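You operate a simulated robot arm through the tools that you are given. There is no shell and no other tool.

You run a simulated two-armed robot. Do the job below in one go: nothing can be reset, and whatever is moved stays where it is left.

## Task
Brush the lint off the black board and the sieve.
Fine: slide the frame aside to get at the board; use the small brush, back on its mat after, frame over the board again. Set down upright: small brush. Where these are worked on the way, their far stop is far enough and under half their travel is too little: brass frame. What is to be rubbed or washed off counts as gone when no trace of it is left.

Only the result counts: the job must be done as asked and must still hold three seconds after the hand-in. Knocking over, shifting, dropping, spilling or breaking anything else fails it.

## Robot
Two 7-joint arms with two-finger parallel grippers on one trunk, on a base that drives. Base frame: it is fixed to the floor where the robot stands at the start and does not move with it; the origin is under the middle of the robot, x ahead of it, y to its left, z up; the surface under the hand at the start is at about z = 0.86. Readings come in m, rad, newtons and seconds.
The left shoulder is at the start at [0.202, 0.171, 1.054], the right one opposite. Places, roughly: black board [0.7, -0.1, 0.9]; brass frame [0.7, 0, 0.9]; sieve [0.6, -0.9, 1]. Payload 4.4 kg a hand.
Tool frame (each hand has its own): the origin (TCP) lies between the finger pads and is the grasp point; the fingertips stand 0.023 m ahead of it; z points along the fingers, y is the line along which they close. The gripper opens to 0.094 m. The fingers are 0.038 m wide and 0.01 m thick; the gripper's body (0.054 by 0.096 m) begins 0.039 m behind the TCP.
Orientation is that of the tool frame in the base frame, as a unit quaternion [x, y, z, w]. With the fingers straight down and closing along the base's y, the tool's x points along the base's -x, its y along +y and its z along -z.

## Interface
- The arms move only by the tool arm_command. It takes "left_commands", "right_commands" or both (then of equal length, played together; a hand with none holds still); each is a list of rows, each an object of numbers (a shift or turn left out is 0, a gripper value left out holds the last): "tx", "ty", "tz": the shift along the tool's x, y, z in m; "rx", "ry", "rz": the turn, a rotation vector about the tool's x, y, z in rad. In form: [{"tx": .., "ty": .., "tz": .., "rx": .., "ry": .., "rz": ..}, ...]. A call has 1 to 20 rows; each row shifts and turns the commanded pose from where the row before left it, along the tool's axes as they then stand. "left_fingers" and "right_fingers" are, for a hand that has rows, the gripper command, from -1 (fully open) to 1 (shut), values between in proportion, set as the call begins (left out, the last holds). Rows are played at 5 a second. More than 0.05 m and 0.15 rad between two rows, or a gripper value outside its range, and nothing of the call is played. A pose out of reach is approached as far as the arm can. The call stops where the force on the tool passes 40 N (or 10 N more than at its start, if that is more) or the arm is blocked; 0.2 s more then pass. Each finger travels about 0.072 m/s and halts on what it meets, pressing with about 28 N; the grip force reading is that of the motor and also rises with nothing between the fingers. The clock runs only during rows and for 0.2 s after the last one: add rows that do not move to give the fingers time. It gives the time, the measured TCP pose, the force on the tool (base axes), the opening and the grip force at its end, in the units of the frame above (readings bear some noise), with the torque about the TCP (base axes, N m) and any sound that the robot's microphone picked up.
- Cameras (640 x 400 px; columns grow to the right, rows downward): "scene" is now at [0.3255, -0.057, 1.2283]; the picture's right is [-0.61, -0.79, 0.00], its down [-0.05, 0.04, -1.00] and it looks along [0.79, -0.61, -0.06] (base axes); focal length 214 px, centre (320, 200). "left" rides on the left gripper at [0.087, -0.016, -0.075] in its tool frame; the picture's right is [0.18, 0.98, 0.00], its down [-0.58, 0.11, -0.81] and it looks along [-0.79, 0.15, 0.59] (tool axes); focal length 243 px, centre (320, 200). "right" rides on the right gripper at [0.086, 0.016, -0.075] in its tool frame; the picture's right is [-0.18, 0.98, 0.00], its down [-0.58, -0.11, -0.81] and it looks along [-0.79, -0.15, 0.59] (tool axes); focal length 243 px, centre (320, 200). There is no depth. A picture from a camera that has moved, and an enlarged one, comes with that camera's place and axes in the base frame and with its lens.
- grab_frame(camera): a new picture of that camera. It takes no simulated time.
- move_column(by): slides the trunk up (or, below 0, down) by that many m; the arms and the scene camera ride with it, the base frame stays. It gives what a move gives, with no picture.
- steer(legs): drives the robot by 1 to 6 legs, each [ahead, left, turn to the left] in m, m and rad, along the robot's own axes; the way and the turn of a leg run together, so that a leg with both is an arc; at most 1.5 m and 3.142 rad a leg. The arms and the cameras ride along, it lands a little off, and it stops where it bumps. It gives what a move gives.
- head_to(pan, tilt): turns the head with the scene camera to pan (to the left, within 1.396 rad either way) and tilt (down, from -0.506 to 1.204), counted from straight ahead of the robot. It gives what a move gives.
- inspect(camera, box): a new picture of the part [left, top, right, bottom] of that camera's present view, enlarged. It takes no simulated time.
- sign_off(): hands the job in; it is judged then, once.

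Nothing tells you exact positions but the pictures and the camera data. Unless the task says otherwise, let go and move clear before handing in.

The tools are called by a JSON object that holds its "op" and its "data". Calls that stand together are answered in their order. arm_command: Moves the arms, as the interface text tells. Its arguments: {"type":"object","properties":{"left_commands":{"type":"array"},"left_fingers":{"type":"number"},"right_commands":{"type":"array"},"right_fingers":{"type":"number"}},"required":[]} The other tools are called the same way: move_column (by) slides the trunk up or down; steer (legs) drives the base; head_to (pan, tilt) turns the head that bears the scene camera; grab_frame (camera) takes a picture; inspect (camera, box) takes an enlarged picture of a part of a camera's view; sign_off () hands the job in.

At the start:

```text
t: 0.0
left_tool_pos: [0.5278, -0.0133, 1.2606]
left_orientation: [-0.001, 1.0, -0.001, 0.002]
left_ft_force: [-0.7, -0.2, 0.1]
left_moment: [-0.02, -0.02, -0.02]
left_gripper_width: 0.0943
left_gripper_force: 0.1
right_tool_pos: [0.4083, -0.4452, 1.2281]
right_orientation: [0.0, 1.0, 0.0, 0.0]
right_ft_force: [0.4, 0.1, 0.5]
right_moment: [-0.01, 0.02, 0.01]
right_gripper_width: 0.0938
right_gripper_force: 0.1
trunk travel left (down, up): [-0.075, 0.313]
robot x, y, heading: [0.0032, -0.0013, -0.001]
head pan, tilt: [-0.654, 0.063]
```

scene: 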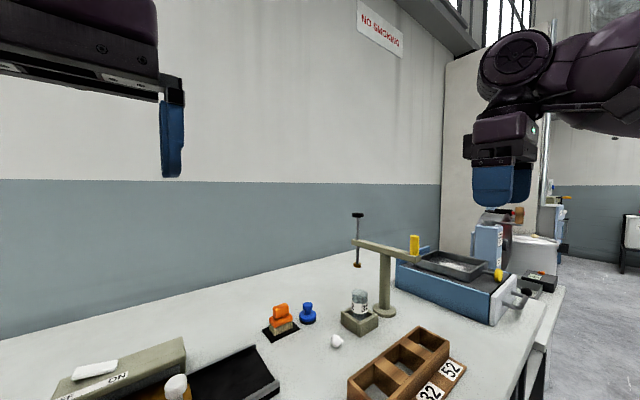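
right: 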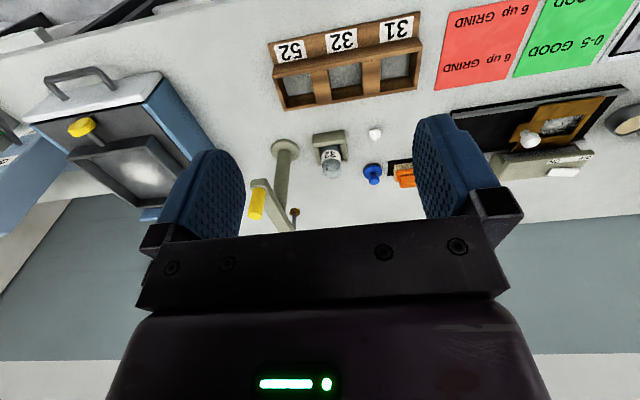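
left: 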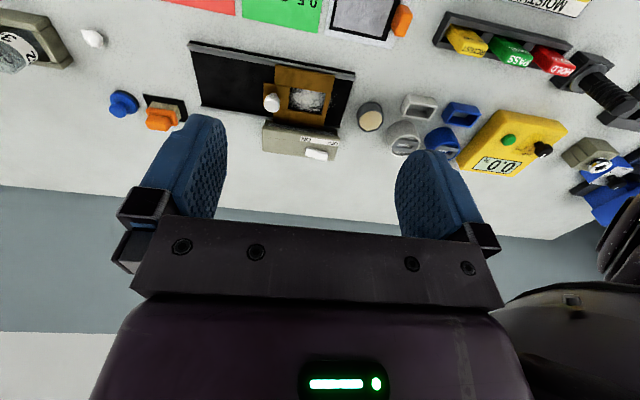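

I see a bench with the black board and brass frame ahead, an orange brush on a dark mat to the right of it, and a blue sieve machine further right. I'll look closer first with the head turned to the board and to the sieve.

{"op": "head_to", "data": {"pan": -0.2, "tilt": 0.7}}

{"op": "inspect", "data": {"camera": "left", "box": [80, 20, 400, 220]}}

{"op": "inspect", "data": {"camera": "right", "box": [0, 20, 320, 220]}}

```text
t: 1.0
left_tool_pos: [0.5291, -0.0129, 1.2596]
left_orientation: [0.0, 1.0, 0.0, 0.001]
left_ft_force: [-0.4, -0.5, -0.1]
left_moment: [-0.01, -0.03, -0.01]
left_gripper_width: 0.0939
left_gripper_force: 0.0
right_tool_pos: [0.4092, -0.4446, 1.2275]
right_orientation: [0.0, 1.0, -0.001, 0.0]
right_ft_force: [0.2, 0.5, -0.7]
right_moment: [0.03, 0.03, 0.02]
right_gripper_width: 0.094
right_gripper_force: 0.0
trunk travel left (down, up): [-0.075, 0.313]
robot x, y, heading: [0.0018, 0.0012, 0.001]
head pan, tilt: [-0.201, 0.7]
```

```text
2.00 times, centred on (240, 120) of left
camera zoom: at [0.4416, -0.0309, 1.3349], right [-0.18, 0.98, 0.0], down [0.58, 0.11, 0.81], along [0.79, 0.15, -0.59], focal length 485 px, centre (480, 360)
```

zoom: 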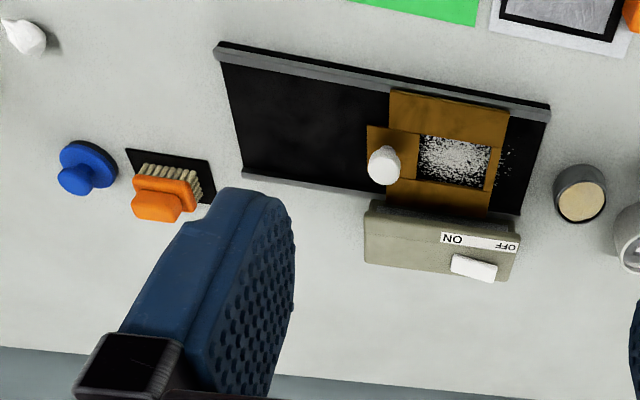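

```text
2.00 times, centred on (160, 120) of right
camera zoom: at [0.3227, -0.4286, 1.3032], right [0.18, 0.98, 0.0], down [0.58, -0.11, 0.81], along [0.79, -0.15, -0.59], focal length 485 px, centre (640, 360)
```

zoom: 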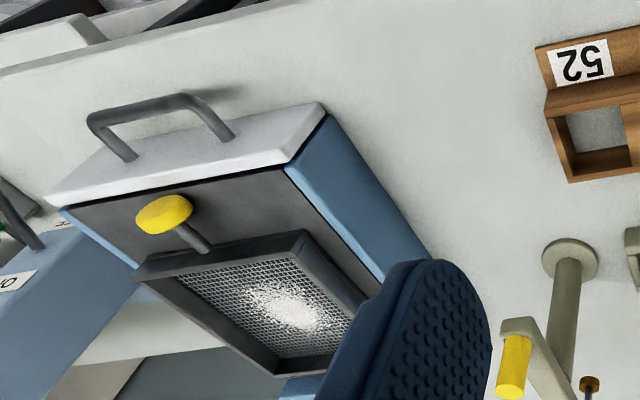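

{"op": "grab_frame", "data": {"camera": "scene"}}

{"op": "inspect", "data": {"camera": "scene", "box": [200, 100, 460, 300]}}

{"op": "head_to", "data": {"pan": -0.9, "tilt": 0.3}}

{"op": "grab_frame", "data": {"camera": "scene"}}

{"op": "inspect", "data": {"camera": "scene", "box": [240, 60, 500, 260]}}

```text
taken
camera scene: at [0.3363, -0.0184, 1.1702], right [-0.2, -0.98, 0.0], down [-0.63, 0.13, -0.77], along [0.75, -0.15, -0.64], focal length 214 px, centre (320, 200)
```

scene: 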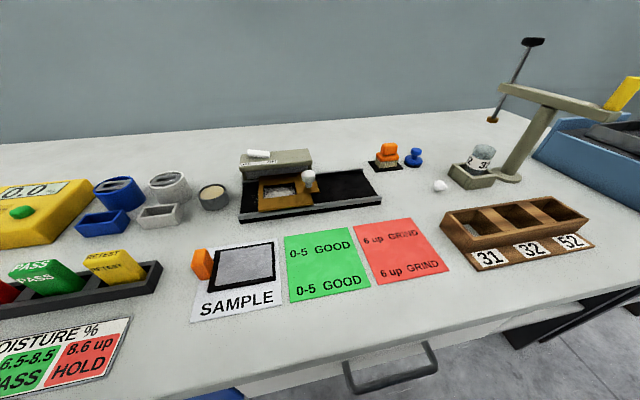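

```text
2.00 times, centred on (330, 200) of scene
camera zoom: at [0.3363, -0.0184, 1.1702], right [-0.2, -0.98, 0.0], down [-0.63, 0.13, -0.77], along [0.75, -0.15, -0.64], focal length 429 px, centre (300, 200)
```

zoom: 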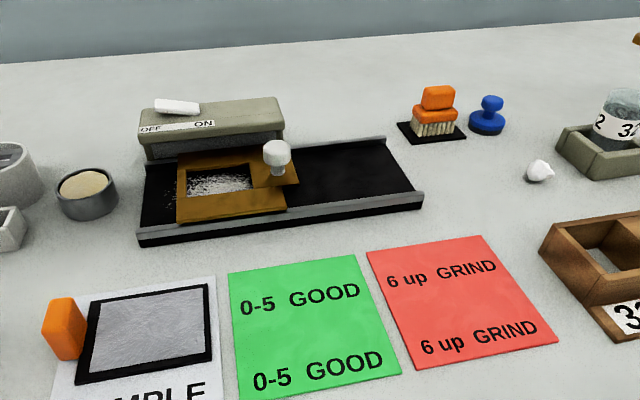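

```text
t: 2.1
left_tool_pos: [0.5287, -0.012, 1.2627]
left_orientation: [-0.001, 1.0, 0.0, 0.002]
left_ft_force: [0.0, -0.3, -0.1]
left_moment: [0.0, 0.01, 0.01]
left_gripper_width: 0.0939
left_gripper_force: 0.1
right_tool_pos: [0.4077, -0.4443, 1.2274]
right_orientation: [0.0, 1.0, 0.0, 0.0]
right_ft_force: [0.0, 0.0, -0.2]
right_moment: [0.01, 0.02, 0.01]
right_gripper_width: 0.094
right_gripper_force: 0.0
trunk travel left (down, up): [-0.075, 0.313]
robot x, y, heading: [0.0013, 0.0025, 0.001]
head pan, tilt: [-0.901, 0.3]
```

```text
taken
camera scene: at [0.3111, -0.0745, 1.2062], right [-0.78, -0.62, 0.0], down [-0.18, 0.23, -0.96], along [0.59, -0.75, -0.3], focal length 214 px, centre (320, 200)
```

scene: 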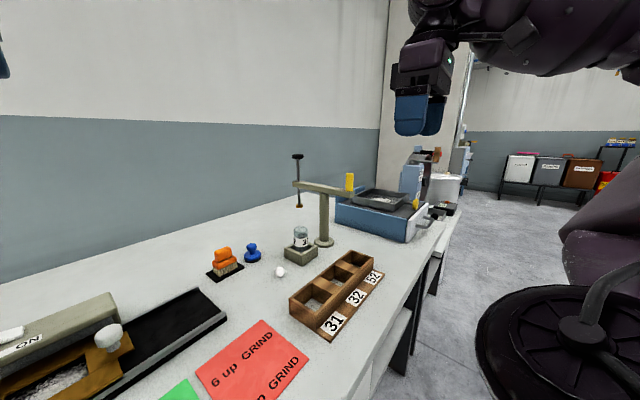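

```text
2.00 times, centred on (370, 160) of scene
camera zoom: at [0.3111, -0.0745, 1.2062], right [-0.78, -0.62, 0.0], down [-0.18, 0.23, -0.96], along [0.59, -0.75, -0.3], focal length 429 px, centre (220, 280)
```

zoom: 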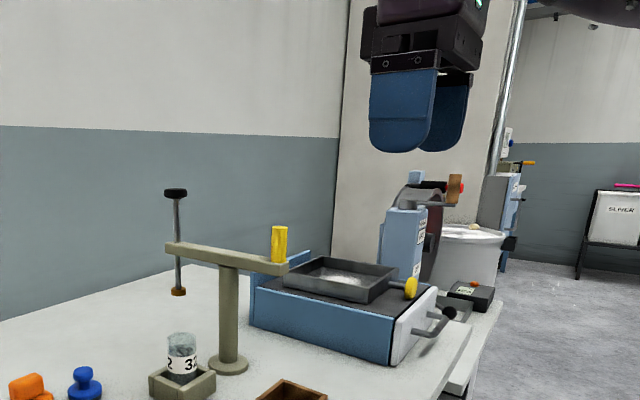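

{"op": "inspect", "data": {"camera": "right", "box": [340, 130, 440, 200]}}

{"op": "inspect", "data": {"camera": "scene", "box": [190, 230, 290, 290]}}

{"op": "inspect", "data": {"camera": "scene", "box": [280, 140, 480, 265]}}

{"op": "inspect", "data": {"camera": "left", "box": [180, 30, 380, 170]}}

```text
5.71 times, centred on (390, 165) of right
camera zoom: at [0.3227, -0.4286, 1.3032], right [0.18, 0.98, 0.0], down [0.58, -0.11, 0.81], along [0.79, -0.15, -0.59], focal length 1386 px, centre (-80, 400)
```

zoom: 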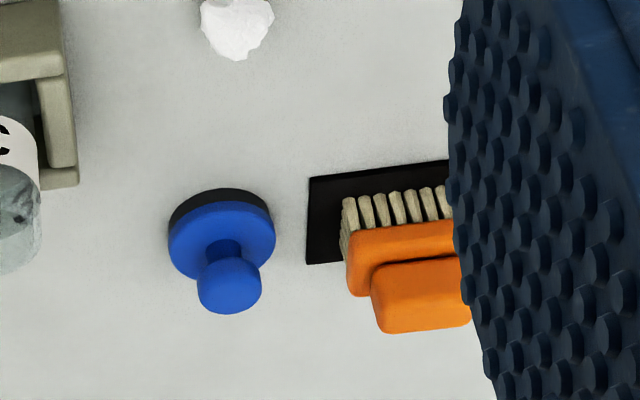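

```text
6.40 times, centred on (240, 260) of scene
camera zoom: at [0.3111, -0.0745, 1.2062], right [-0.78, -0.62, 0.0], down [-0.18, 0.23, -0.96], along [0.59, -0.75, -0.3], focal length 1373 px, centre (832, -184)
```

zoom: 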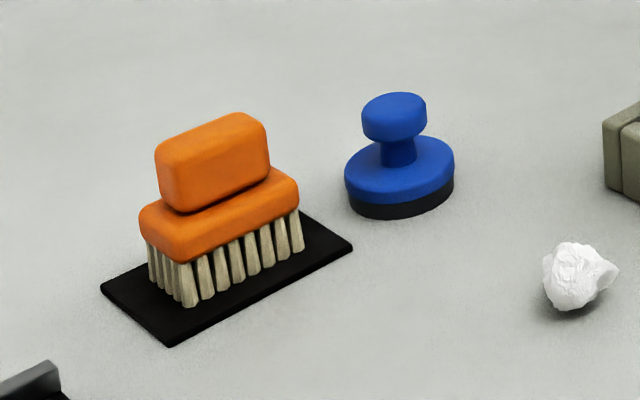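

```text
3.20 times, centred on (380, 202) of scene
camera zoom: at [0.3111, -0.0745, 1.2062], right [-0.78, -0.62, 0.0], down [-0.18, 0.23, -0.96], along [0.59, -0.75, -0.3], focal length 686 px, centre (128, 192)
```

zoom: 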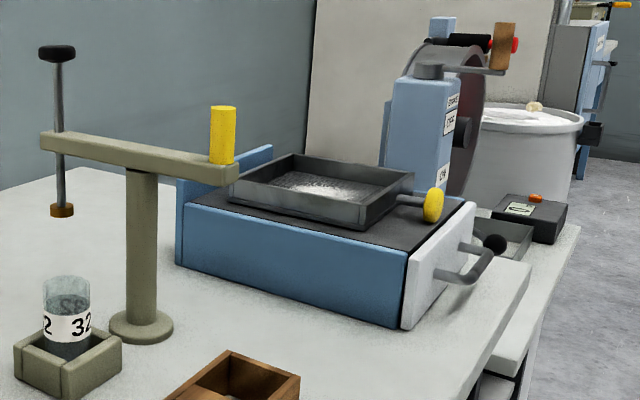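

```text
2.86 times, centred on (280, 100) of left
camera zoom: at [0.4417, -0.0308, 1.3349], right [-0.18, 0.98, 0.0], down [0.58, 0.11, 0.81], along [0.79, 0.15, -0.59], focal length 693 px, centre (434, 486)
```

zoom: 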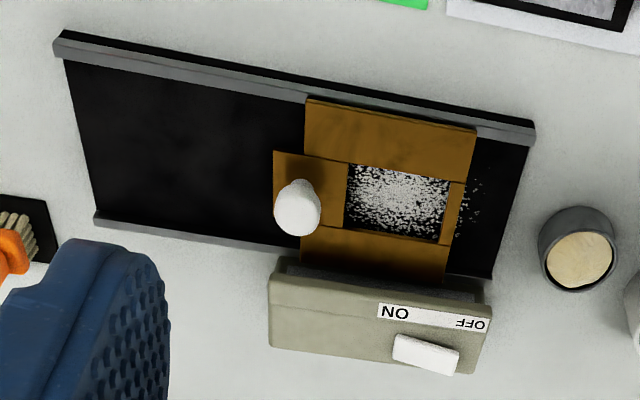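

The lint lies in the frame's window and a little left of it; knob is near (0.714, -0.070, 0.917), brush on its mat near (0.805, -0.30) with its long side along y. I'll clear the left hand away and bring the right hand above the knob to look.

{"op": "arm_command", "data": {"left_commands": [{"ty": 0.04}, {"ty": 0.04}, {"ty": 0.04}, {"ty": 0.04}, {"ty": 0.04}, {"ty": 0.04}, {"ty": 0.04}, {"ty": 0.04}, {"ty": 0.04}, {"ty": 0.04}], "right_commands": [{"tx": -0.0285, "ty": 0.0375}, {"tx": -0.0285, "ty": 0.0375}, {"tx": -0.0285, "ty": 0.0375}, {"tx": -0.0285, "ty": 0.0375}, {"tx": -0.0285, "ty": 0.0375}, {"tx": -0.0285, "ty": 0.0375}, {"tx": -0.0285, "ty": 0.0375}, {"tx": -0.0285, "ty": 0.0375}, {"tx": -0.0285, "ty": 0.0375}, {"tx": -0.0285, "ty": 0.0375}], "right_fingers": -0.1}}

{"op": "head_to", "data": {"pan": -0.2, "tilt": 0.6}}

{"op": "grab_frame", "data": {"camera": "scene"}}

{"op": "grab_frame", "data": {"camera": "right"}}

```text
t: 4.3
left_tool_pos: [0.5484, 0.3538, 1.2083]
left_orientation: [0.0, 1.0, -0.002, 0.003]
left_ft_force: [0.3, -0.3, -0.1]
left_moment: [0.02, -0.04, -0.02]
left_gripper_width: 0.0939
left_gripper_force: 0.1
left hand out of reach, approached as far as the arm can: row 8, 9, 10
right_tool_pos: [0.6286, -0.1567, 1.2299]
right_orientation: [0.001, 1.0, 0.0, 0.001]
right_ft_force: [-0.5, 0.3, 1.2]
right_moment: [-0.03, -0.02, -0.01]
right_gripper_width: 0.0517
right_gripper_force: 0.0
right hand out of reach, approached as far as the arm can: row 8, 9, 10
trunk travel left (down, up): [-0.075, 0.313]
robot x, y, heading: [-0.0007, -0.0004, -0.002]
head pan, tilt: [-0.901, 0.3]
```

```text
t: 5.4
left_tool_pos: [0.5486, 0.3536, 1.2079]
left_orientation: [0.0, 1.0, -0.001, 0.003]
left_ft_force: [0.2, -0.2, -0.2]
left_moment: [0.01, 0.02, -0.01]
left_gripper_width: 0.0942
left_gripper_force: 0.0
right_tool_pos: [0.6293, -0.1568, 1.2286]
right_orientation: [0.001, 1.0, 0.0, 0.0]
right_ft_force: [1.0, -0.7, -1.1]
right_moment: [-0.01, -0.01, 0.01]
right_gripper_width: 0.0515
right_gripper_force: 0.0
trunk travel left (down, up): [-0.075, 0.313]
robot x, y, heading: [0.0048, -0.0001, -0.002]
head pan, tilt: [-0.201, 0.6]
```

```text
taken
camera scene: at [0.3396, -0.0191, 1.1788], right [-0.2, -0.98, 0.0], down [-0.55, 0.11, -0.83], along [0.81, -0.17, -0.56], focal length 214 px, centre (320, 200)
```

scene: 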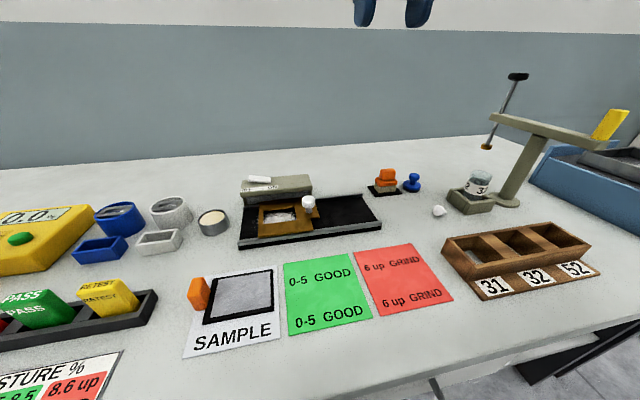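

```text
taken
camera right: at [0.5433, -0.1404, 1.304], right [0.18, 0.98, 0.0], down [0.58, -0.11, 0.81], along [0.79, -0.15, -0.59], focal length 243 px, centre (320, 200)
```

right: 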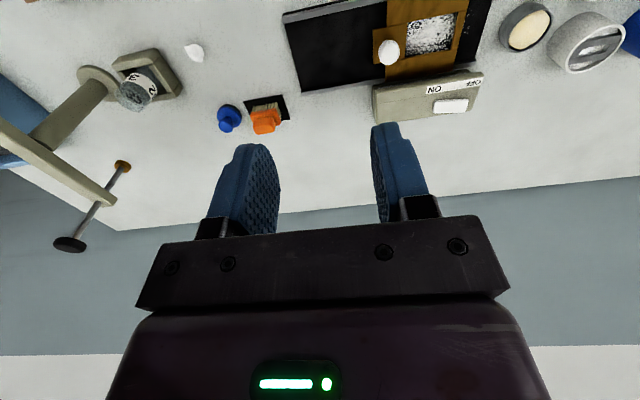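

Reach is limited that high up. I'll lower the right hand to about z = 1.02 and then go to the knob.

{"op": "arm_command", "data": {"right_commands": [{"tz": 0.04}, {"tz": 0.04}, {"tz": 0.04}, {"tz": 0.04}, {"tz": 0.04}, {}]}}

{"op": "grab_frame", "data": {"camera": "scene"}}

{"op": "grab_frame", "data": {"camera": "right"}}

```text
t: 6.8
left_tool_pos: [0.548, 0.353, 1.2088]
left_orientation: [-0.001, 1.0, -0.002, 0.004]
left_ft_force: [0.3, -0.5, 0.3]
left_moment: [0.0, -0.01, -0.03]
left_gripper_width: 0.0941
left_gripper_force: 0.1
right_tool_pos: [0.6298, -0.1572, 1.0265]
right_orientation: [0.001, 1.0, 0.0, 0.001]
right_ft_force: [-0.2, -0.4, -0.2]
right_moment: [-0.01, 0.04, -0.02]
right_gripper_width: 0.0517
right_gripper_force: 0.1
trunk travel left (down, up): [-0.075, 0.313]
robot x, y, heading: [-0.0008, 0.0009, -0.003]
head pan, tilt: [-0.201, 0.6]
```

```text
taken
camera scene: at [0.3389, -0.019, 1.1791], right [-0.2, -0.98, 0.0], down [-0.55, 0.11, -0.83], along [0.81, -0.16, -0.56], focal length 214 px, centre (320, 200)
```

scene: 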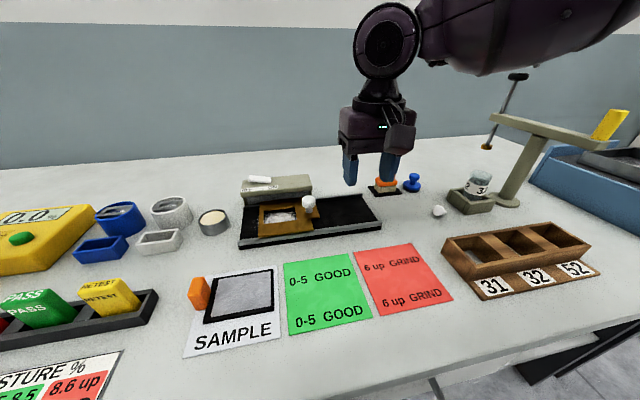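

```text
taken
camera right: at [0.5433, -0.1406, 1.1023], right [0.18, 0.98, 0.0], down [0.58, -0.11, 0.81], along [0.79, -0.15, -0.59], focal length 243 px, centre (320, 200)
```

right: 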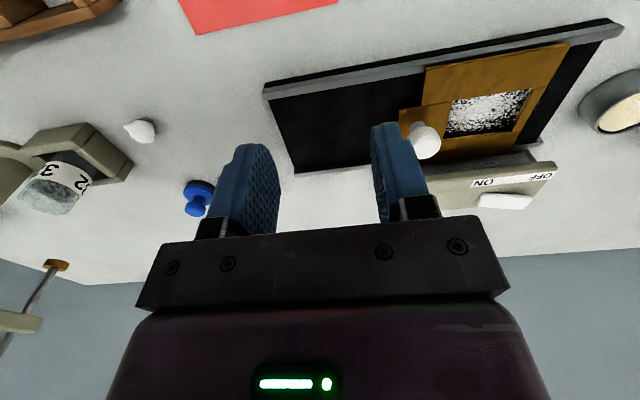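

{"op": "arm_command", "data": {"right_commands": [{"tx": -0.028, "ty": 0.029}, {"tx": -0.028, "ty": 0.029}, {"tx": -0.028, "ty": 0.029}, {"tz": 0.03}, {"tz": 0.02}, {}]}}

{"op": "grab_frame", "data": {"camera": "right"}}

{"op": "inspect", "data": {"camera": "scene", "box": [220, 120, 420, 250]}}

```text
t: 8.2
left_tool_pos: [0.5487, 0.353, 1.2102]
left_orientation: [0.0, 1.0, -0.003, 0.003]
left_ft_force: [-0.3, 0.4, -0.4]
left_moment: [-0.01, 0.02, 0.01]
left_gripper_width: 0.0941
left_gripper_force: 0.0
right_tool_pos: [0.6528, -0.1354, 0.9772]
right_orientation: [0.001, 1.0, -0.001, 0.001]
right_ft_force: [0.2, -0.4, 0.0]
right_moment: [-0.01, -0.02, 0.0]
right_gripper_width: 0.0518
right_gripper_force: 0.0
right hand out of reach, approached as far as the arm can: row 1, 2, 3
trunk travel left (down, up): [-0.075, 0.313]
robot x, y, heading: [0.0002, -0.0014, -0.004]
head pan, tilt: [-0.201, 0.6]
```

```text
taken
camera right: at [0.566, -0.1193, 1.0526], right [0.18, 0.98, 0.0], down [0.58, -0.11, 0.81], along [0.79, -0.15, -0.59], focal length 243 px, centre (320, 200)
```

right: 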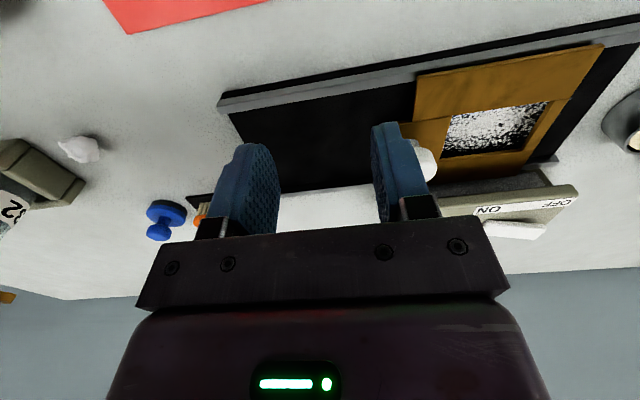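

```text
3.08 times, centred on (320, 185) of scene
camera zoom: at [0.3395, -0.0189, 1.1788], right [-0.2, -0.98, 0.0], down [-0.55, 0.11, -0.83], along [0.81, -0.16, -0.56], focal length 660 px, centre (320, 246)
```

zoom: 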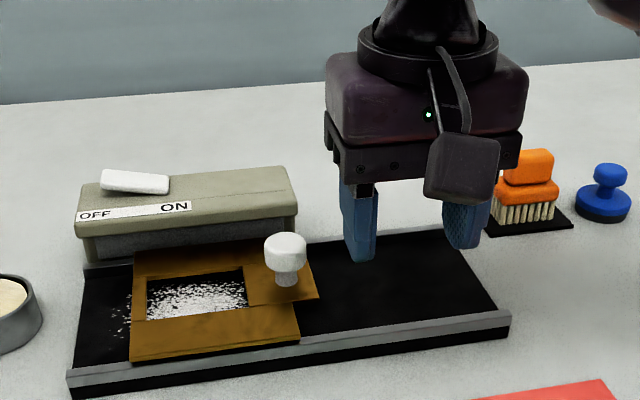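

{"op": "arm_command", "data": {"right_commands": [{"ty": 0.033}, {"ty": 0.033}, {"tx": -0.03}, {"tx": -0.03}, {}]}}

```text
t: 9.4
left_tool_pos: [0.5493, 0.3536, 1.2089]
left_orientation: [0.0, 1.0, -0.002, 0.003]
left_ft_force: [-0.2, 0.9, 0.4]
left_moment: [0.04, 0.02, 0.01]
left_gripper_width: 0.0943
left_gripper_force: 0.1
right_tool_pos: [0.6731, -0.1476, 0.9781]
right_orientation: [0.0, 1.0, 0.0, 0.001]
right_ft_force: [-0.8, 0.0, 0.0]
right_moment: [-0.01, -0.03, -0.02]
right_gripper_width: 0.0514
right_gripper_force: 0.0
right hand out of reach, approached as far as the arm can: row 1, 2, 3, 4
trunk travel left (down, up): [-0.075, 0.313]
robot x, y, heading: [-0.0021, -0.0013, -0.001]
head pan, tilt: [-0.201, 0.6]
```

The right arm can't cross to the knob from here, so I'll lift the hand and drive the base about 0.22 m to the left, putting the board to the right arm's own side.

{"op": "arm_command", "data": {"right_commands": [{"tz": -0.04}, {"tz": -0.04}, {}]}}

{"op": "steer", "data": {"legs": [[0, 0.22, 0]]}}

{"op": "grab_frame", "data": {"camera": "scene"}}

{"op": "grab_frame", "data": {"camera": "right"}}

```text
t: 10.2
left_tool_pos: [0.5499, 0.353, 1.2079]
left_orientation: [0.0, 1.0, -0.002, 0.002]
left_ft_force: [-0.6, 0.5, 0.5]
left_moment: [-0.01, -0.01, -0.04]
left_gripper_width: 0.094
left_gripper_force: 0.0
right_tool_pos: [0.6733, -0.1487, 1.0594]
right_orientation: [0.001, 1.0, 0.0, 0.0]
right_ft_force: [-0.1, -0.3, -0.5]
right_moment: [0.04, 0.01, 0.01]
right_gripper_width: 0.0516
right_gripper_force: 0.0
trunk travel left (down, up): [-0.075, 0.313]
robot x, y, heading: [-0.0002, 0.0017, 0.001]
head pan, tilt: [-0.201, 0.6]
```

```text
t: 12.7
left_tool_pos: [0.5492, 0.5753, 1.2086]
left_orientation: [0.0, 1.0, -0.002, 0.002]
left_ft_force: [-1.0, 1.3, 0.1]
left_moment: [-0.01, 0.01, -0.01]
left_gripper_width: 0.0938
left_gripper_force: 0.1
right_tool_pos: [0.6725, 0.073, 1.0601]
right_orientation: [0.001, 1.0, 0.0, 0.0]
right_ft_force: [0.7, -0.3, -0.3]
right_moment: [-0.01, -0.01, 0.02]
right_gripper_width: 0.0516
right_gripper_force: 0.0
trunk travel left (down, up): [-0.075, 0.313]
robot x, y, heading: [0.0031, 0.2204, -0.002]
head pan, tilt: [-0.201, 0.6]
```

```text
taken
camera scene: at [0.3396, 0.2035, 1.1787], right [-0.2, -0.98, 0.0], down [-0.55, 0.11, -0.83], along [0.81, -0.16, -0.56], focal length 214 px, centre (320, 200)
```

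scene: 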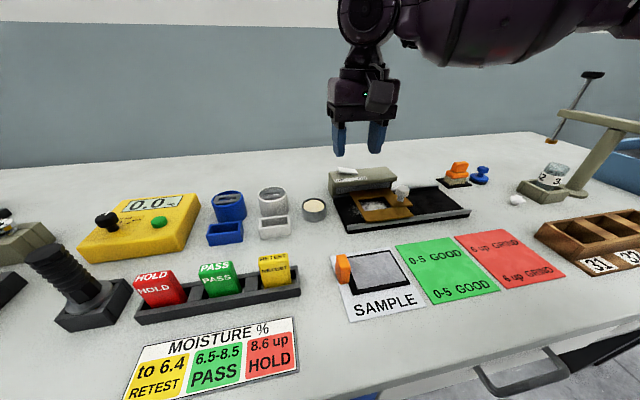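

```text
taken
camera right: at [0.5867, 0.0902, 1.1349], right [0.18, 0.98, 0.0], down [0.58, -0.11, 0.81], along [0.79, -0.15, -0.59], focal length 243 px, centre (320, 200)
```

right: 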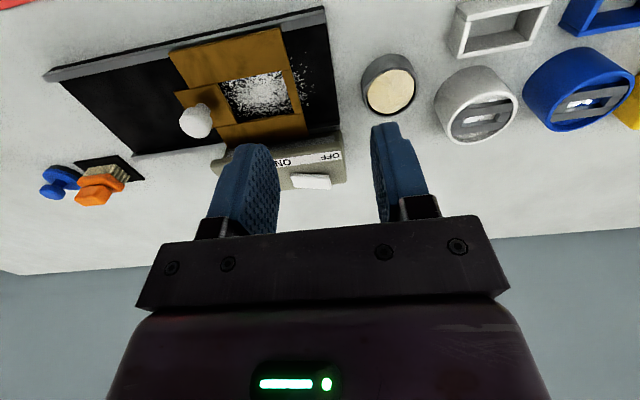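

{"op": "arm_command", "data": {"right_commands": [{"tx": -0.0105, "ty": -0.0353}, {"tx": -0.0105, "ty": -0.0353}, {"tx": -0.0105, "ty": -0.0353}, {"tx": -0.0105, "ty": -0.0353}, {"tz": 0.04}, {"tz": 0.04}, {}]}}

{"op": "grab_frame", "data": {"camera": "right"}}

{"op": "inspect", "data": {"camera": "scene", "box": [300, 100, 500, 230]}}

```text
t: 14.3
left_tool_pos: [0.5479, 0.5762, 1.2094]
left_orientation: [0.0, 1.0, -0.001, 0.004]
left_ft_force: [-0.5, 1.0, -0.6]
left_moment: [0.01, -0.02, 0.02]
left_gripper_width: 0.0944
left_gripper_force: 0.1
right_tool_pos: [0.7165, -0.0661, 0.9824]
right_orientation: [0.0, 1.0, 0.0, 0.001]
right_ft_force: [-0.7, -1.1, 0.8]
right_moment: [0.0, 0.01, -0.01]
right_gripper_width: 0.0517
right_gripper_force: 0.1
trunk travel left (down, up): [-0.075, 0.313]
robot x, y, heading: [-0.0004, 0.2188, -0.0]
head pan, tilt: [-0.201, 0.6]
```

```text
taken
camera right: at [0.6296, -0.0495, 1.0575], right [0.18, 0.98, 0.0], down [0.58, -0.11, 0.81], along [0.79, -0.15, -0.59], focal length 243 px, centre (320, 200)
```

right: 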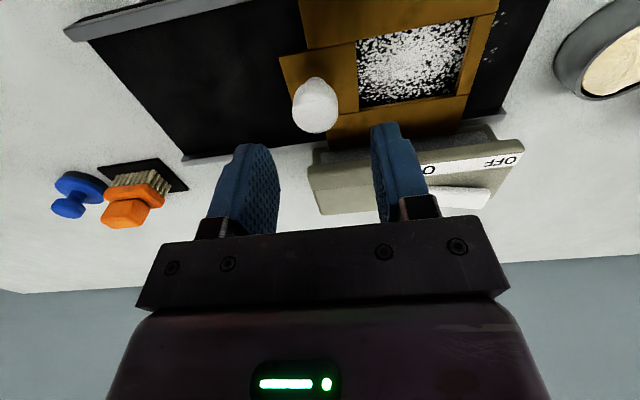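

```text
3.08 times, centred on (400, 165) of scene
camera zoom: at [0.339, 0.2033, 1.179], right [-0.2, -0.98, 0.0], down [-0.55, 0.11, -0.83], along [0.81, -0.16, -0.56], focal length 660 px, centre (74, 308)
```

zoom: 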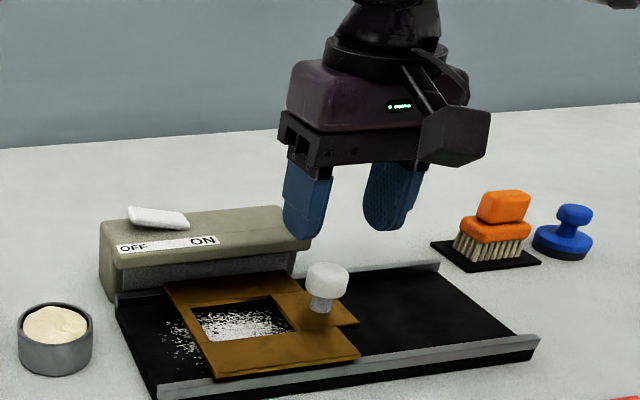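

{"op": "arm_command", "data": {"right_commands": [{"tx": 0.001, "ty": -0.002, "tz": 0.03}, {"tz": 0.02}, {"tz": 0.014}, {}]}}

{"op": "arm_command", "data": {"right_commands": [{}, {}, {}, {}], "right_fingers": 1}}

{"op": "grab_frame", "data": {"camera": "right"}}

{"op": "inspect", "data": {"camera": "scene", "box": [300, 100, 500, 230]}}

```text
t: 15.3
left_tool_pos: [0.5485, 0.5754, 1.2075]
left_orientation: [0.0, 1.0, -0.002, 0.002]
left_ft_force: [0.4, -0.5, -0.3]
left_moment: [0.0, -0.01, -0.01]
left_gripper_width: 0.094
left_gripper_force: 0.1
right_tool_pos: [0.7141, -0.0684, 0.9175]
right_orientation: [0.0, 1.0, 0.0, 0.0]
right_ft_force: [-0.8, -0.2, 0.1]
right_moment: [0.01, 0.0, -0.03]
right_gripper_width: 0.0521
right_gripper_force: 0.2
trunk travel left (down, up): [-0.075, 0.313]
robot x, y, heading: [-0.0008, 0.2219, 0.004]
head pan, tilt: [-0.201, 0.6]
```

```text
t: 16.3
left_tool_pos: [0.5484, 0.5746, 1.2096]
left_orientation: [0.0, 1.0, -0.002, 0.003]
left_ft_force: [-1.1, -0.3, -0.7]
left_moment: [0.01, -0.01, -0.01]
left_gripper_width: 0.0938
left_gripper_force: 0.0
right_tool_pos: [0.7151, -0.0689, 0.9171]
right_orientation: [0.001, 1.0, 0.0, 0.0]
right_ft_force: [2.6, -12.7, 1.9]
right_moment: [-0.51, -0.39, -0.27]
right_gripper_width: 0.0299
right_gripper_force: 44.4
trunk travel left (down, up): [-0.075, 0.313]
robot x, y, heading: [-0.0002, 0.2244, 0.0]
head pan, tilt: [-0.201, 0.6]
```

```text
taken
camera right: at [0.6284, -0.0532, 0.9921], right [0.19, 0.98, 0.0], down [0.58, -0.11, 0.81], along [0.79, -0.15, -0.59], focal length 243 px, centre (320, 200)
```

right: 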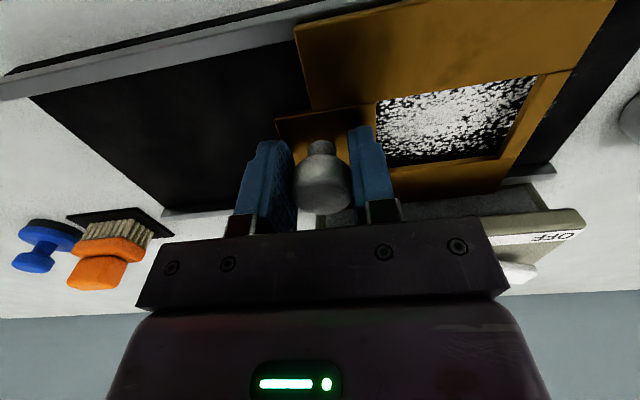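

```text
3.08 times, centred on (400, 165) of scene
camera zoom: at [0.3395, 0.202, 1.1788], right [-0.2, -0.98, 0.0], down [-0.55, 0.11, -0.82], along [0.81, -0.16, -0.57], focal length 660 px, centre (74, 308)
```

zoom: 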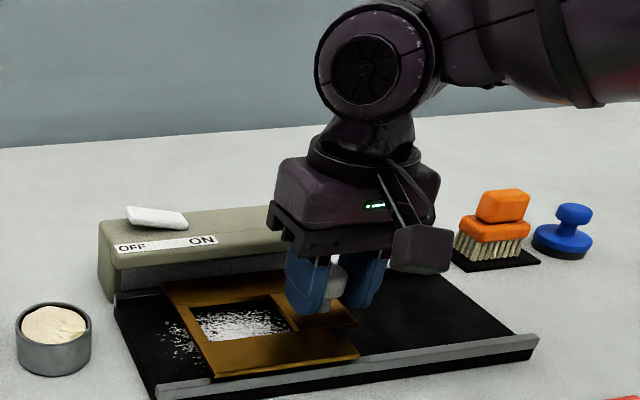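

Knob is gripped at y = -0.069. Now sliding the frame toward -y gently.

{"op": "arm_command", "data": {"right_commands": [{"ty": -0.01}, {"ty": -0.01}, {"ty": -0.01}, {"ty": -0.01}, {"ty": -0.01}, {"ty": -0.01}, {"ty": -0.01}, {"ty": -0.01}, {}]}}

{"op": "inspect", "data": {"camera": "scene", "box": [300, 100, 500, 230]}}

```text
t: 18.3
left_tool_pos: [0.5479, 0.5764, 1.2089]
left_orientation: [0.0, 1.0, -0.001, 0.004]
left_ft_force: [0.0, 0.3, 0.1]
left_moment: [0.0, 0.01, -0.02]
left_gripper_width: 0.0941
left_gripper_force: 0.0
right_tool_pos: [0.7153, -0.1478, 0.9179]
right_orientation: [0.001, 1.0, 0.0, 0.002]
right_ft_force: [12.3, -0.9, 15.6]
right_moment: [-0.34, 0.18, -0.08]
right_gripper_width: 0.0296
right_gripper_force: 44.7
trunk travel left (down, up): [-0.075, 0.313]
robot x, y, heading: [0.0006, 0.2223, 0.001]
head pan, tilt: [-0.201, 0.6]
```

```text
3.08 times, centred on (400, 165) of scene
camera zoom: at [0.3394, 0.2038, 1.179], right [-0.2, -0.98, 0.0], down [-0.55, 0.11, -0.83], along [0.81, -0.16, -0.56], focal length 660 px, centre (74, 308)
```

zoom: 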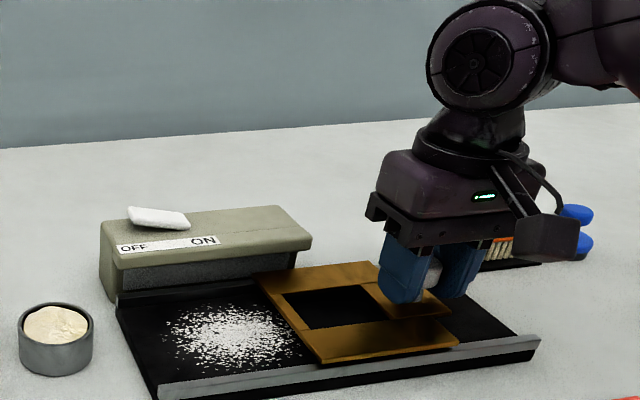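

{"op": "arm_command", "data": {"right_commands": [{"ty": -0.01}, {"ty": -0.01}, {"ty": -0.01}, {"ty": -0.005}, {"ty": -0.005}, {"ty": -0.005}, {}]}}

{"op": "inspect", "data": {"camera": "scene", "box": [300, 100, 500, 230]}}

```text
t: 19.9
left_tool_pos: [0.5488, 0.5769, 1.2082]
left_orientation: [0.001, 1.0, -0.001, 0.002]
left_ft_force: [0.2, 0.1, -0.2]
left_moment: [0.0, -0.01, -0.02]
left_gripper_width: 0.0942
left_gripper_force: 0.1
right_tool_pos: [0.7145, -0.1939, 0.9165]
right_orientation: [0.001, 1.0, 0.0, 0.001]
right_ft_force: [26.5, 0.3, 18.9]
right_moment: [0.27, 0.2, 0.03]
right_gripper_width: 0.0297
right_gripper_force: 45.2
trunk travel left (down, up): [-0.075, 0.313]
robot x, y, heading: [0.0033, 0.2188, -0.002]
head pan, tilt: [-0.201, 0.6]
```

```text
3.08 times, centred on (400, 165) of scene
camera zoom: at [0.3404, 0.2041, 1.1786], right [-0.2, -0.98, 0.0], down [-0.55, 0.11, -0.82], along [0.81, -0.16, -0.57], focal length 660 px, centre (74, 308)
```

zoom: 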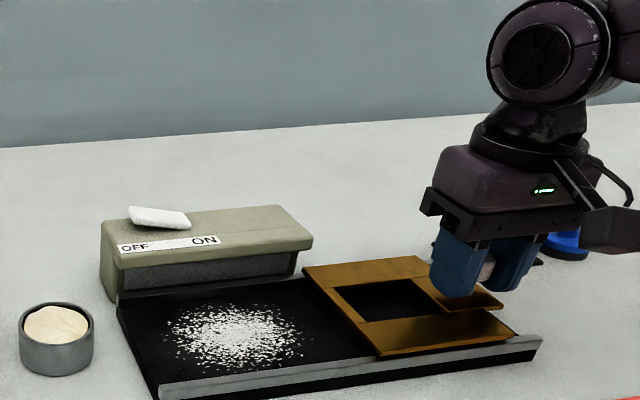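

{"op": "arm_command", "data": {"right_commands": [{"tx": -0.001, "ty": -0.005, "tz": -0.0007}, {"ty": -0.005}, {"ty": -0.005}, {"ty": -0.005}, {"ty": -0.005}, {}]}}

{"op": "inspect", "data": {"camera": "scene", "box": [300, 100, 500, 230]}}

```text
t: 21.3
left_tool_pos: [0.547, 0.5776, 1.208]
left_orientation: [-0.001, 1.0, -0.001, 0.004]
left_ft_force: [0.0, 0.8, 0.1]
left_moment: [0.06, 0.0, 0.03]
left_gripper_width: 0.0941
left_gripper_force: 0.0
right_tool_pos: [0.713, -0.2108, 0.9175]
right_orientation: [-0.006, 1.0, 0.004, -0.003]
right_ft_force: [-6.4, 12.7, 3.8]
right_moment: [0.16, 0.37, 0.19]
right_gripper_width: 0.03
right_gripper_force: 45.4
trunk travel left (down, up): [-0.075, 0.313]
robot x, y, heading: [-0.0012, 0.2245, -0.0]
head pan, tilt: [-0.201, 0.6]
stopped in row 6 (right hand): the force on the tool passed its limit at 45 N (the readings are from after the stop); the commanded pose is now the measured one
```

```text
3.08 times, centred on (400, 165) of scene
camera zoom: at [0.3386, 0.2055, 1.1788], right [-0.2, -0.98, 0.0], down [-0.55, 0.11, -0.83], along [0.81, -0.16, -0.56], focal length 660 px, centre (74, 308)
```

zoom: 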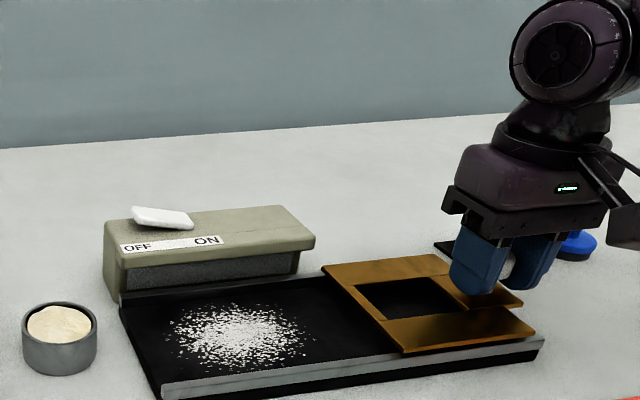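

The frame is at its far stop and all the lint is exposed. I release the knob, lift, and drive right to get at the brush.

{"op": "arm_command", "data": {"right_commands": [{}, {}, {}], "right_fingers": -0.1}}

{"op": "arm_command", "data": {"right_commands": [{"tz": -0.03}, {"tz": -0.04}, {"tz": -0.04}, {"tz": -0.04}, {}]}}

{"op": "steer", "data": {"legs": [[0, -0.17, 0]]}}

{"op": "grab_frame", "data": {"camera": "scene"}}

{"op": "grab_frame", "data": {"camera": "right"}}

```text
t: 22.1
left_tool_pos: [0.5469, 0.5768, 1.2095]
left_orientation: [-0.002, 1.0, 0.0, 0.003]
left_ft_force: [0.9, 0.6, -0.2]
left_moment: [0.02, 0.03, 0.01]
left_gripper_width: 0.094
left_gripper_force: 0.2
right_tool_pos: [0.7143, -0.2131, 0.9154]
right_orientation: [-0.005, 1.0, 0.002, -0.002]
right_ft_force: [0.1, 1.1, 0.1]
right_moment: [0.02, -0.02, 0.01]
right_gripper_width: 0.0518
right_gripper_force: 0.0
trunk travel left (down, up): [-0.075, 0.313]
robot x, y, heading: [0.0002, 0.221, 0.003]
head pan, tilt: [-0.201, 0.6]
```

```text
t: 23.3
left_tool_pos: [0.5487, 0.5774, 1.2076]
left_orientation: [-0.002, 1.0, -0.001, 0.003]
left_ft_force: [-0.1, 1.4, 0.1]
left_moment: [0.0, 0.02, -0.03]
left_gripper_width: 0.094
left_gripper_force: 0.0
right_tool_pos: [0.715, -0.2157, 1.0665]
right_orientation: [-0.003, 1.0, 0.003, -0.004]
right_ft_force: [0.2, -1.0, -0.2]
right_moment: [-0.01, 0.01, -0.01]
right_gripper_width: 0.0516
right_gripper_force: 0.1
trunk travel left (down, up): [-0.075, 0.313]
robot x, y, heading: [0.0016, 0.2214, -0.0]
head pan, tilt: [-0.201, 0.6]
```

```text
t: 25.4
left_tool_pos: [0.5491, 0.4034, 1.2086]
left_orientation: [-0.001, 1.0, -0.002, 0.002]
left_ft_force: [0.6, 0.0, 0.4]
left_moment: [-0.02, 0.01, -0.03]
left_gripper_width: 0.0941
left_gripper_force: 0.1
right_tool_pos: [0.7139, -0.391, 1.0662]
right_orientation: [-0.004, 1.0, 0.002, -0.003]
right_ft_force: [0.8, -0.5, -0.2]
right_moment: [0.01, -0.01, -0.01]
right_gripper_width: 0.0519
right_gripper_force: 0.1
trunk travel left (down, up): [-0.075, 0.313]
robot x, y, heading: [-0.0005, 0.0482, -0.001]
head pan, tilt: [-0.201, 0.6]
```

```text
taken
camera scene: at [0.3398, 0.0305, 1.1787], right [-0.2, -0.98, 0.0], down [-0.55, 0.11, -0.83], along [0.81, -0.16, -0.56], focal length 214 px, centre (320, 200)
```

scene: 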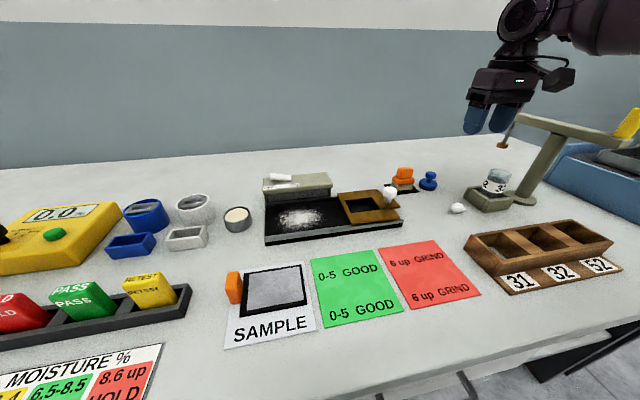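

```text
taken
camera right: at [0.6276, -0.3749, 1.1421], right [0.18, 0.98, 0.0], down [0.59, -0.11, 0.8], along [0.79, -0.14, -0.6], focal length 243 px, centre (320, 200)
```

right: 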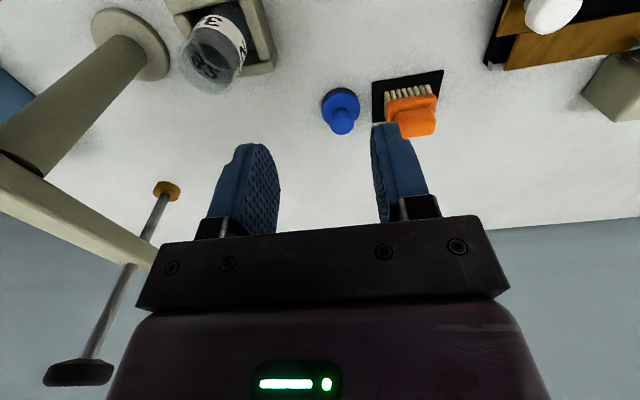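

{"op": "inspect", "data": {"camera": "right", "box": [300, 50, 460, 150]}}

{"op": "inspect", "data": {"camera": "scene", "box": [370, 150, 450, 200]}}

```text
4.00 times, centred on (380, 100) of right
camera zoom: at [0.6276, -0.3749, 1.1421], right [0.18, 0.98, 0.0], down [0.59, -0.11, 0.8], along [0.79, -0.14, -0.6], focal length 970 px, centre (80, 600)
```

zoom: 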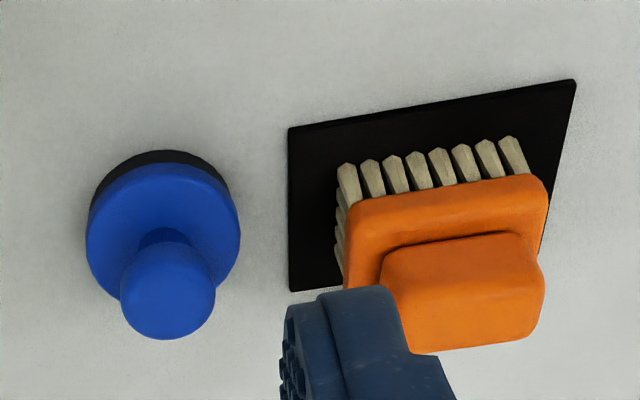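

```text
8.00 times, centred on (410, 175) of scene
camera zoom: at [0.3398, 0.0305, 1.1787], right [-0.2, -0.98, 0.0], down [-0.55, 0.11, -0.83], along [0.81, -0.16, -0.56], focal length 1716 px, centre (-400, 400)
```

zoom: 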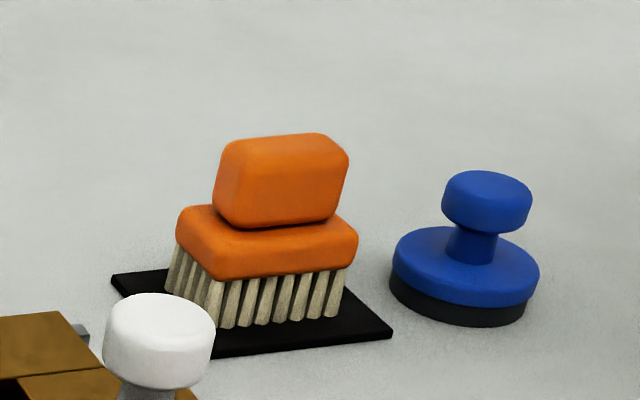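

Brush handle measured at about (0.809, -0.299), handle top near z = 0.922. I'll go above it with fingers opened to ~7 cm and check before descending.

{"op": "arm_command", "data": {"right_commands": [{"tx": -0.032, "ty": 0.0307}, {"tx": -0.032, "ty": 0.0307}, {"tx": -0.031, "ty": 0.0306}, {"tz": 0.04}, {"tz": 0.03}, {}], "right_fingers": -0.5}}

{"op": "grab_frame", "data": {"camera": "right"}}

{"op": "inspect", "data": {"camera": "scene", "box": [340, 100, 500, 200]}}

```text
t: 26.8
left_tool_pos: [0.5493, 0.4038, 1.2088]
left_orientation: [-0.001, 1.0, -0.002, 0.003]
left_ft_force: [0.8, 0.4, 0.0]
left_moment: [-0.02, 0.03, 0.02]
left_gripper_width: 0.094
left_gripper_force: 0.0
right_tool_pos: [0.8069, -0.2968, 0.9955]
right_orientation: [-0.003, 1.0, 0.003, -0.002]
right_ft_force: [0.6, 0.1, -0.6]
right_moment: [0.0, 0.0, 0.0]
right_gripper_width: 0.0705
right_gripper_force: 0.0
trunk travel left (down, up): [-0.075, 0.313]
robot x, y, heading: [-0.0009, 0.0542, 0.004]
head pan, tilt: [-0.201, 0.6]
```

```text
taken
camera right: at [0.7208, -0.282, 1.0705], right [0.18, 0.98, 0.0], down [0.59, -0.11, 0.8], along [0.79, -0.14, -0.6], focal length 243 px, centre (320, 200)
```

right: 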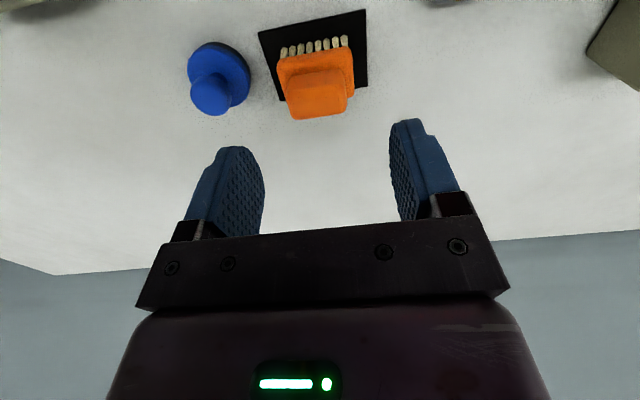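

```text
4.00 times, centred on (420, 150) of scene
camera zoom: at [0.3393, 0.0308, 1.179], right [-0.2, -0.98, 0.0], down [-0.55, 0.11, -0.83], along [0.81, -0.16, -0.56], focal length 858 px, centre (-80, 400)
```

zoom: 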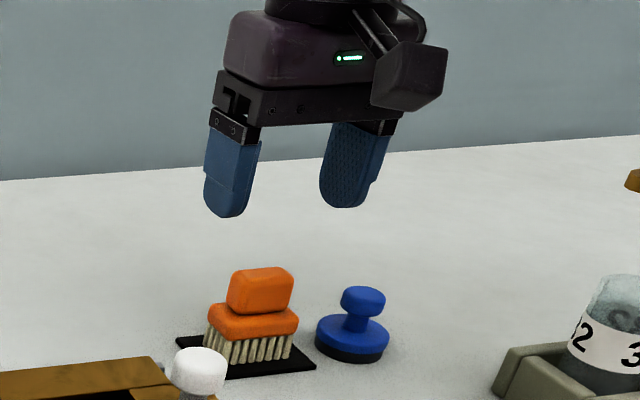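

{"op": "arm_command", "data": {"right_commands": [{"tx": -0.001, "ty": -0.001, "tz": 0.03}, {"tz": 0.02}, {"tz": 0.01}, {"tz": 0.01}, {}]}}

{"op": "grab_frame", "data": {"camera": "right"}}

{"op": "inspect", "data": {"camera": "scene", "box": [340, 120, 470, 200]}}

```text
t: 28.0
left_tool_pos: [0.5481, 0.404, 1.2084]
left_orientation: [-0.001, 1.0, -0.002, 0.002]
left_ft_force: [-0.3, -0.5, 0.2]
left_moment: [-0.02, 0.04, 0.02]
left_gripper_width: 0.094
left_gripper_force: 0.1
right_tool_pos: [0.8072, -0.2972, 0.9261]
right_orientation: [-0.003, 1.0, 0.003, -0.002]
right_ft_force: [0.4, -1.0, 0.1]
right_moment: [0.01, 0.01, -0.02]
right_gripper_width: 0.0705
right_gripper_force: 0.2
trunk travel left (down, up): [-0.075, 0.313]
robot x, y, heading: [0.0004, 0.0481, 0.001]
head pan, tilt: [-0.201, 0.6]
```

```text
taken
camera right: at [0.722, -0.2826, 1.0015], right [0.18, 0.98, 0.0], down [0.59, -0.11, 0.8], along [0.79, -0.14, -0.6], focal length 243 px, centre (320, 200)
```

right: 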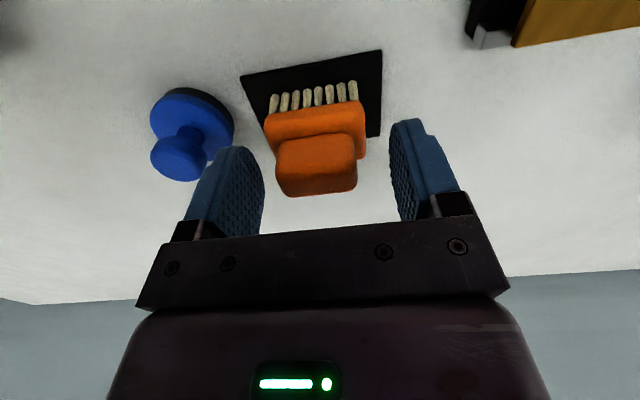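

```text
4.92 times, centred on (405, 160) of scene
camera zoom: at [0.3395, 0.0308, 1.1789], right [-0.2, -0.98, 0.0], down [-0.55, 0.11, -0.83], along [0.81, -0.16, -0.56], focal length 1056 px, centre (-98, 397)
```

zoom: 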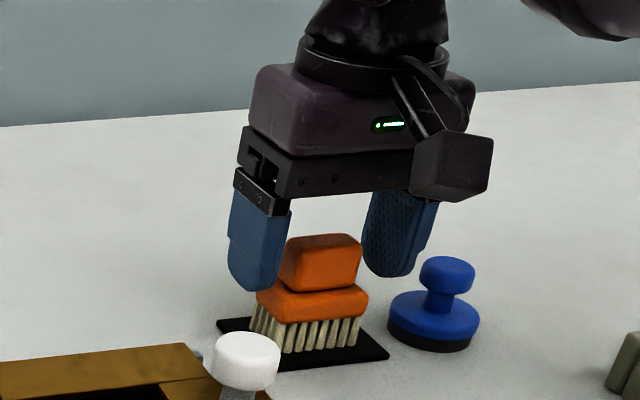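

{"op": "arm_command", "data": {"right_commands": [{"ty": -0.002}, {}]}}

{"op": "arm_command", "data": {"right_commands": [{}, {}, {}, {}], "right_fingers": 1}}

{"op": "grab_frame", "data": {"camera": "right"}}

{"op": "inspect", "data": {"camera": "scene", "box": [340, 120, 470, 200]}}

```text
t: 28.6
left_tool_pos: [0.5482, 0.4025, 1.2071]
left_orientation: [-0.001, 1.0, -0.002, 0.003]
left_ft_force: [-0.5, 0.6, 0.1]
left_moment: [0.01, 0.01, 0.02]
left_gripper_width: 0.0942
left_gripper_force: 0.0
right_tool_pos: [0.8081, -0.3006, 0.9256]
right_orientation: [-0.003, 1.0, 0.003, -0.003]
right_ft_force: [-0.1, 0.0, 0.0]
right_moment: [0.01, -0.03, 0.01]
right_gripper_width: 0.0705
right_gripper_force: 0.0
trunk travel left (down, up): [-0.075, 0.313]
robot x, y, heading: [-0.0005, 0.0477, 0.004]
head pan, tilt: [-0.201, 0.6]
```

```text
t: 29.6
left_tool_pos: [0.5488, 0.4034, 1.2076]
left_orientation: [-0.001, 1.0, -0.002, 0.002]
left_ft_force: [0.5, 0.1, 0.6]
left_moment: [-0.01, 0.0, 0.01]
left_gripper_width: 0.0941
left_gripper_force: 0.0
right_tool_pos: [0.8083, -0.3003, 0.9253]
right_orientation: [-0.004, 1.0, 0.003, -0.002]
right_ft_force: [0.3, -0.1, 0.6]
right_moment: [-0.05, 0.0, -0.02]
right_gripper_width: 0.0396
right_gripper_force: 28.1
trunk travel left (down, up): [-0.075, 0.313]
robot x, y, heading: [-0.0001, 0.052, -0.005]
head pan, tilt: [-0.201, 0.6]
```

```text
taken
camera right: at [0.7222, -0.2844, 1.0013], right [0.18, 0.98, 0.0], down [0.59, -0.11, 0.8], along [0.79, -0.14, -0.6], focal length 243 px, centre (320, 200)
```

right: 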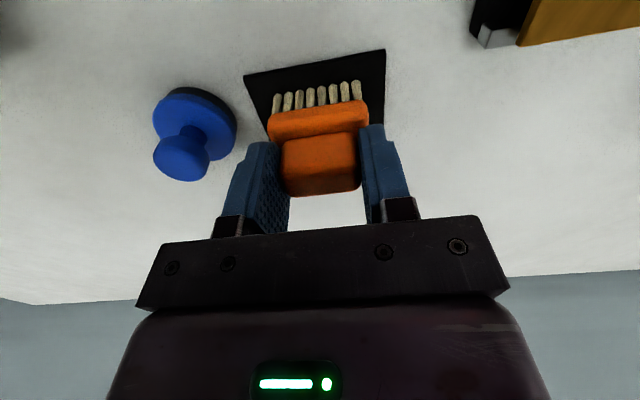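

```text
4.92 times, centred on (405, 160) of scene
camera zoom: at [0.3397, 0.0308, 1.1787], right [-0.2, -0.98, 0.0], down [-0.55, 0.11, -0.83], along [0.81, -0.16, -0.56], focal length 1056 px, centre (-98, 397)
```

zoom: 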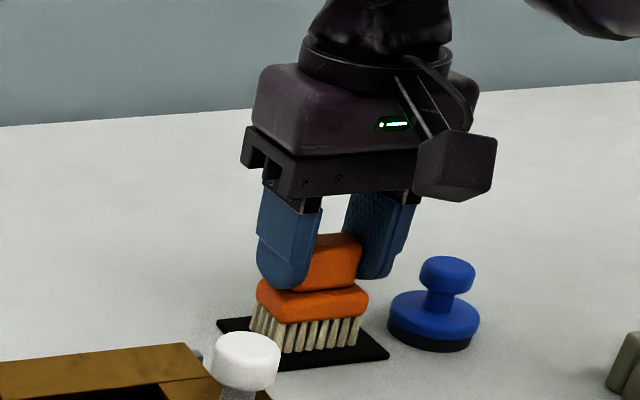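

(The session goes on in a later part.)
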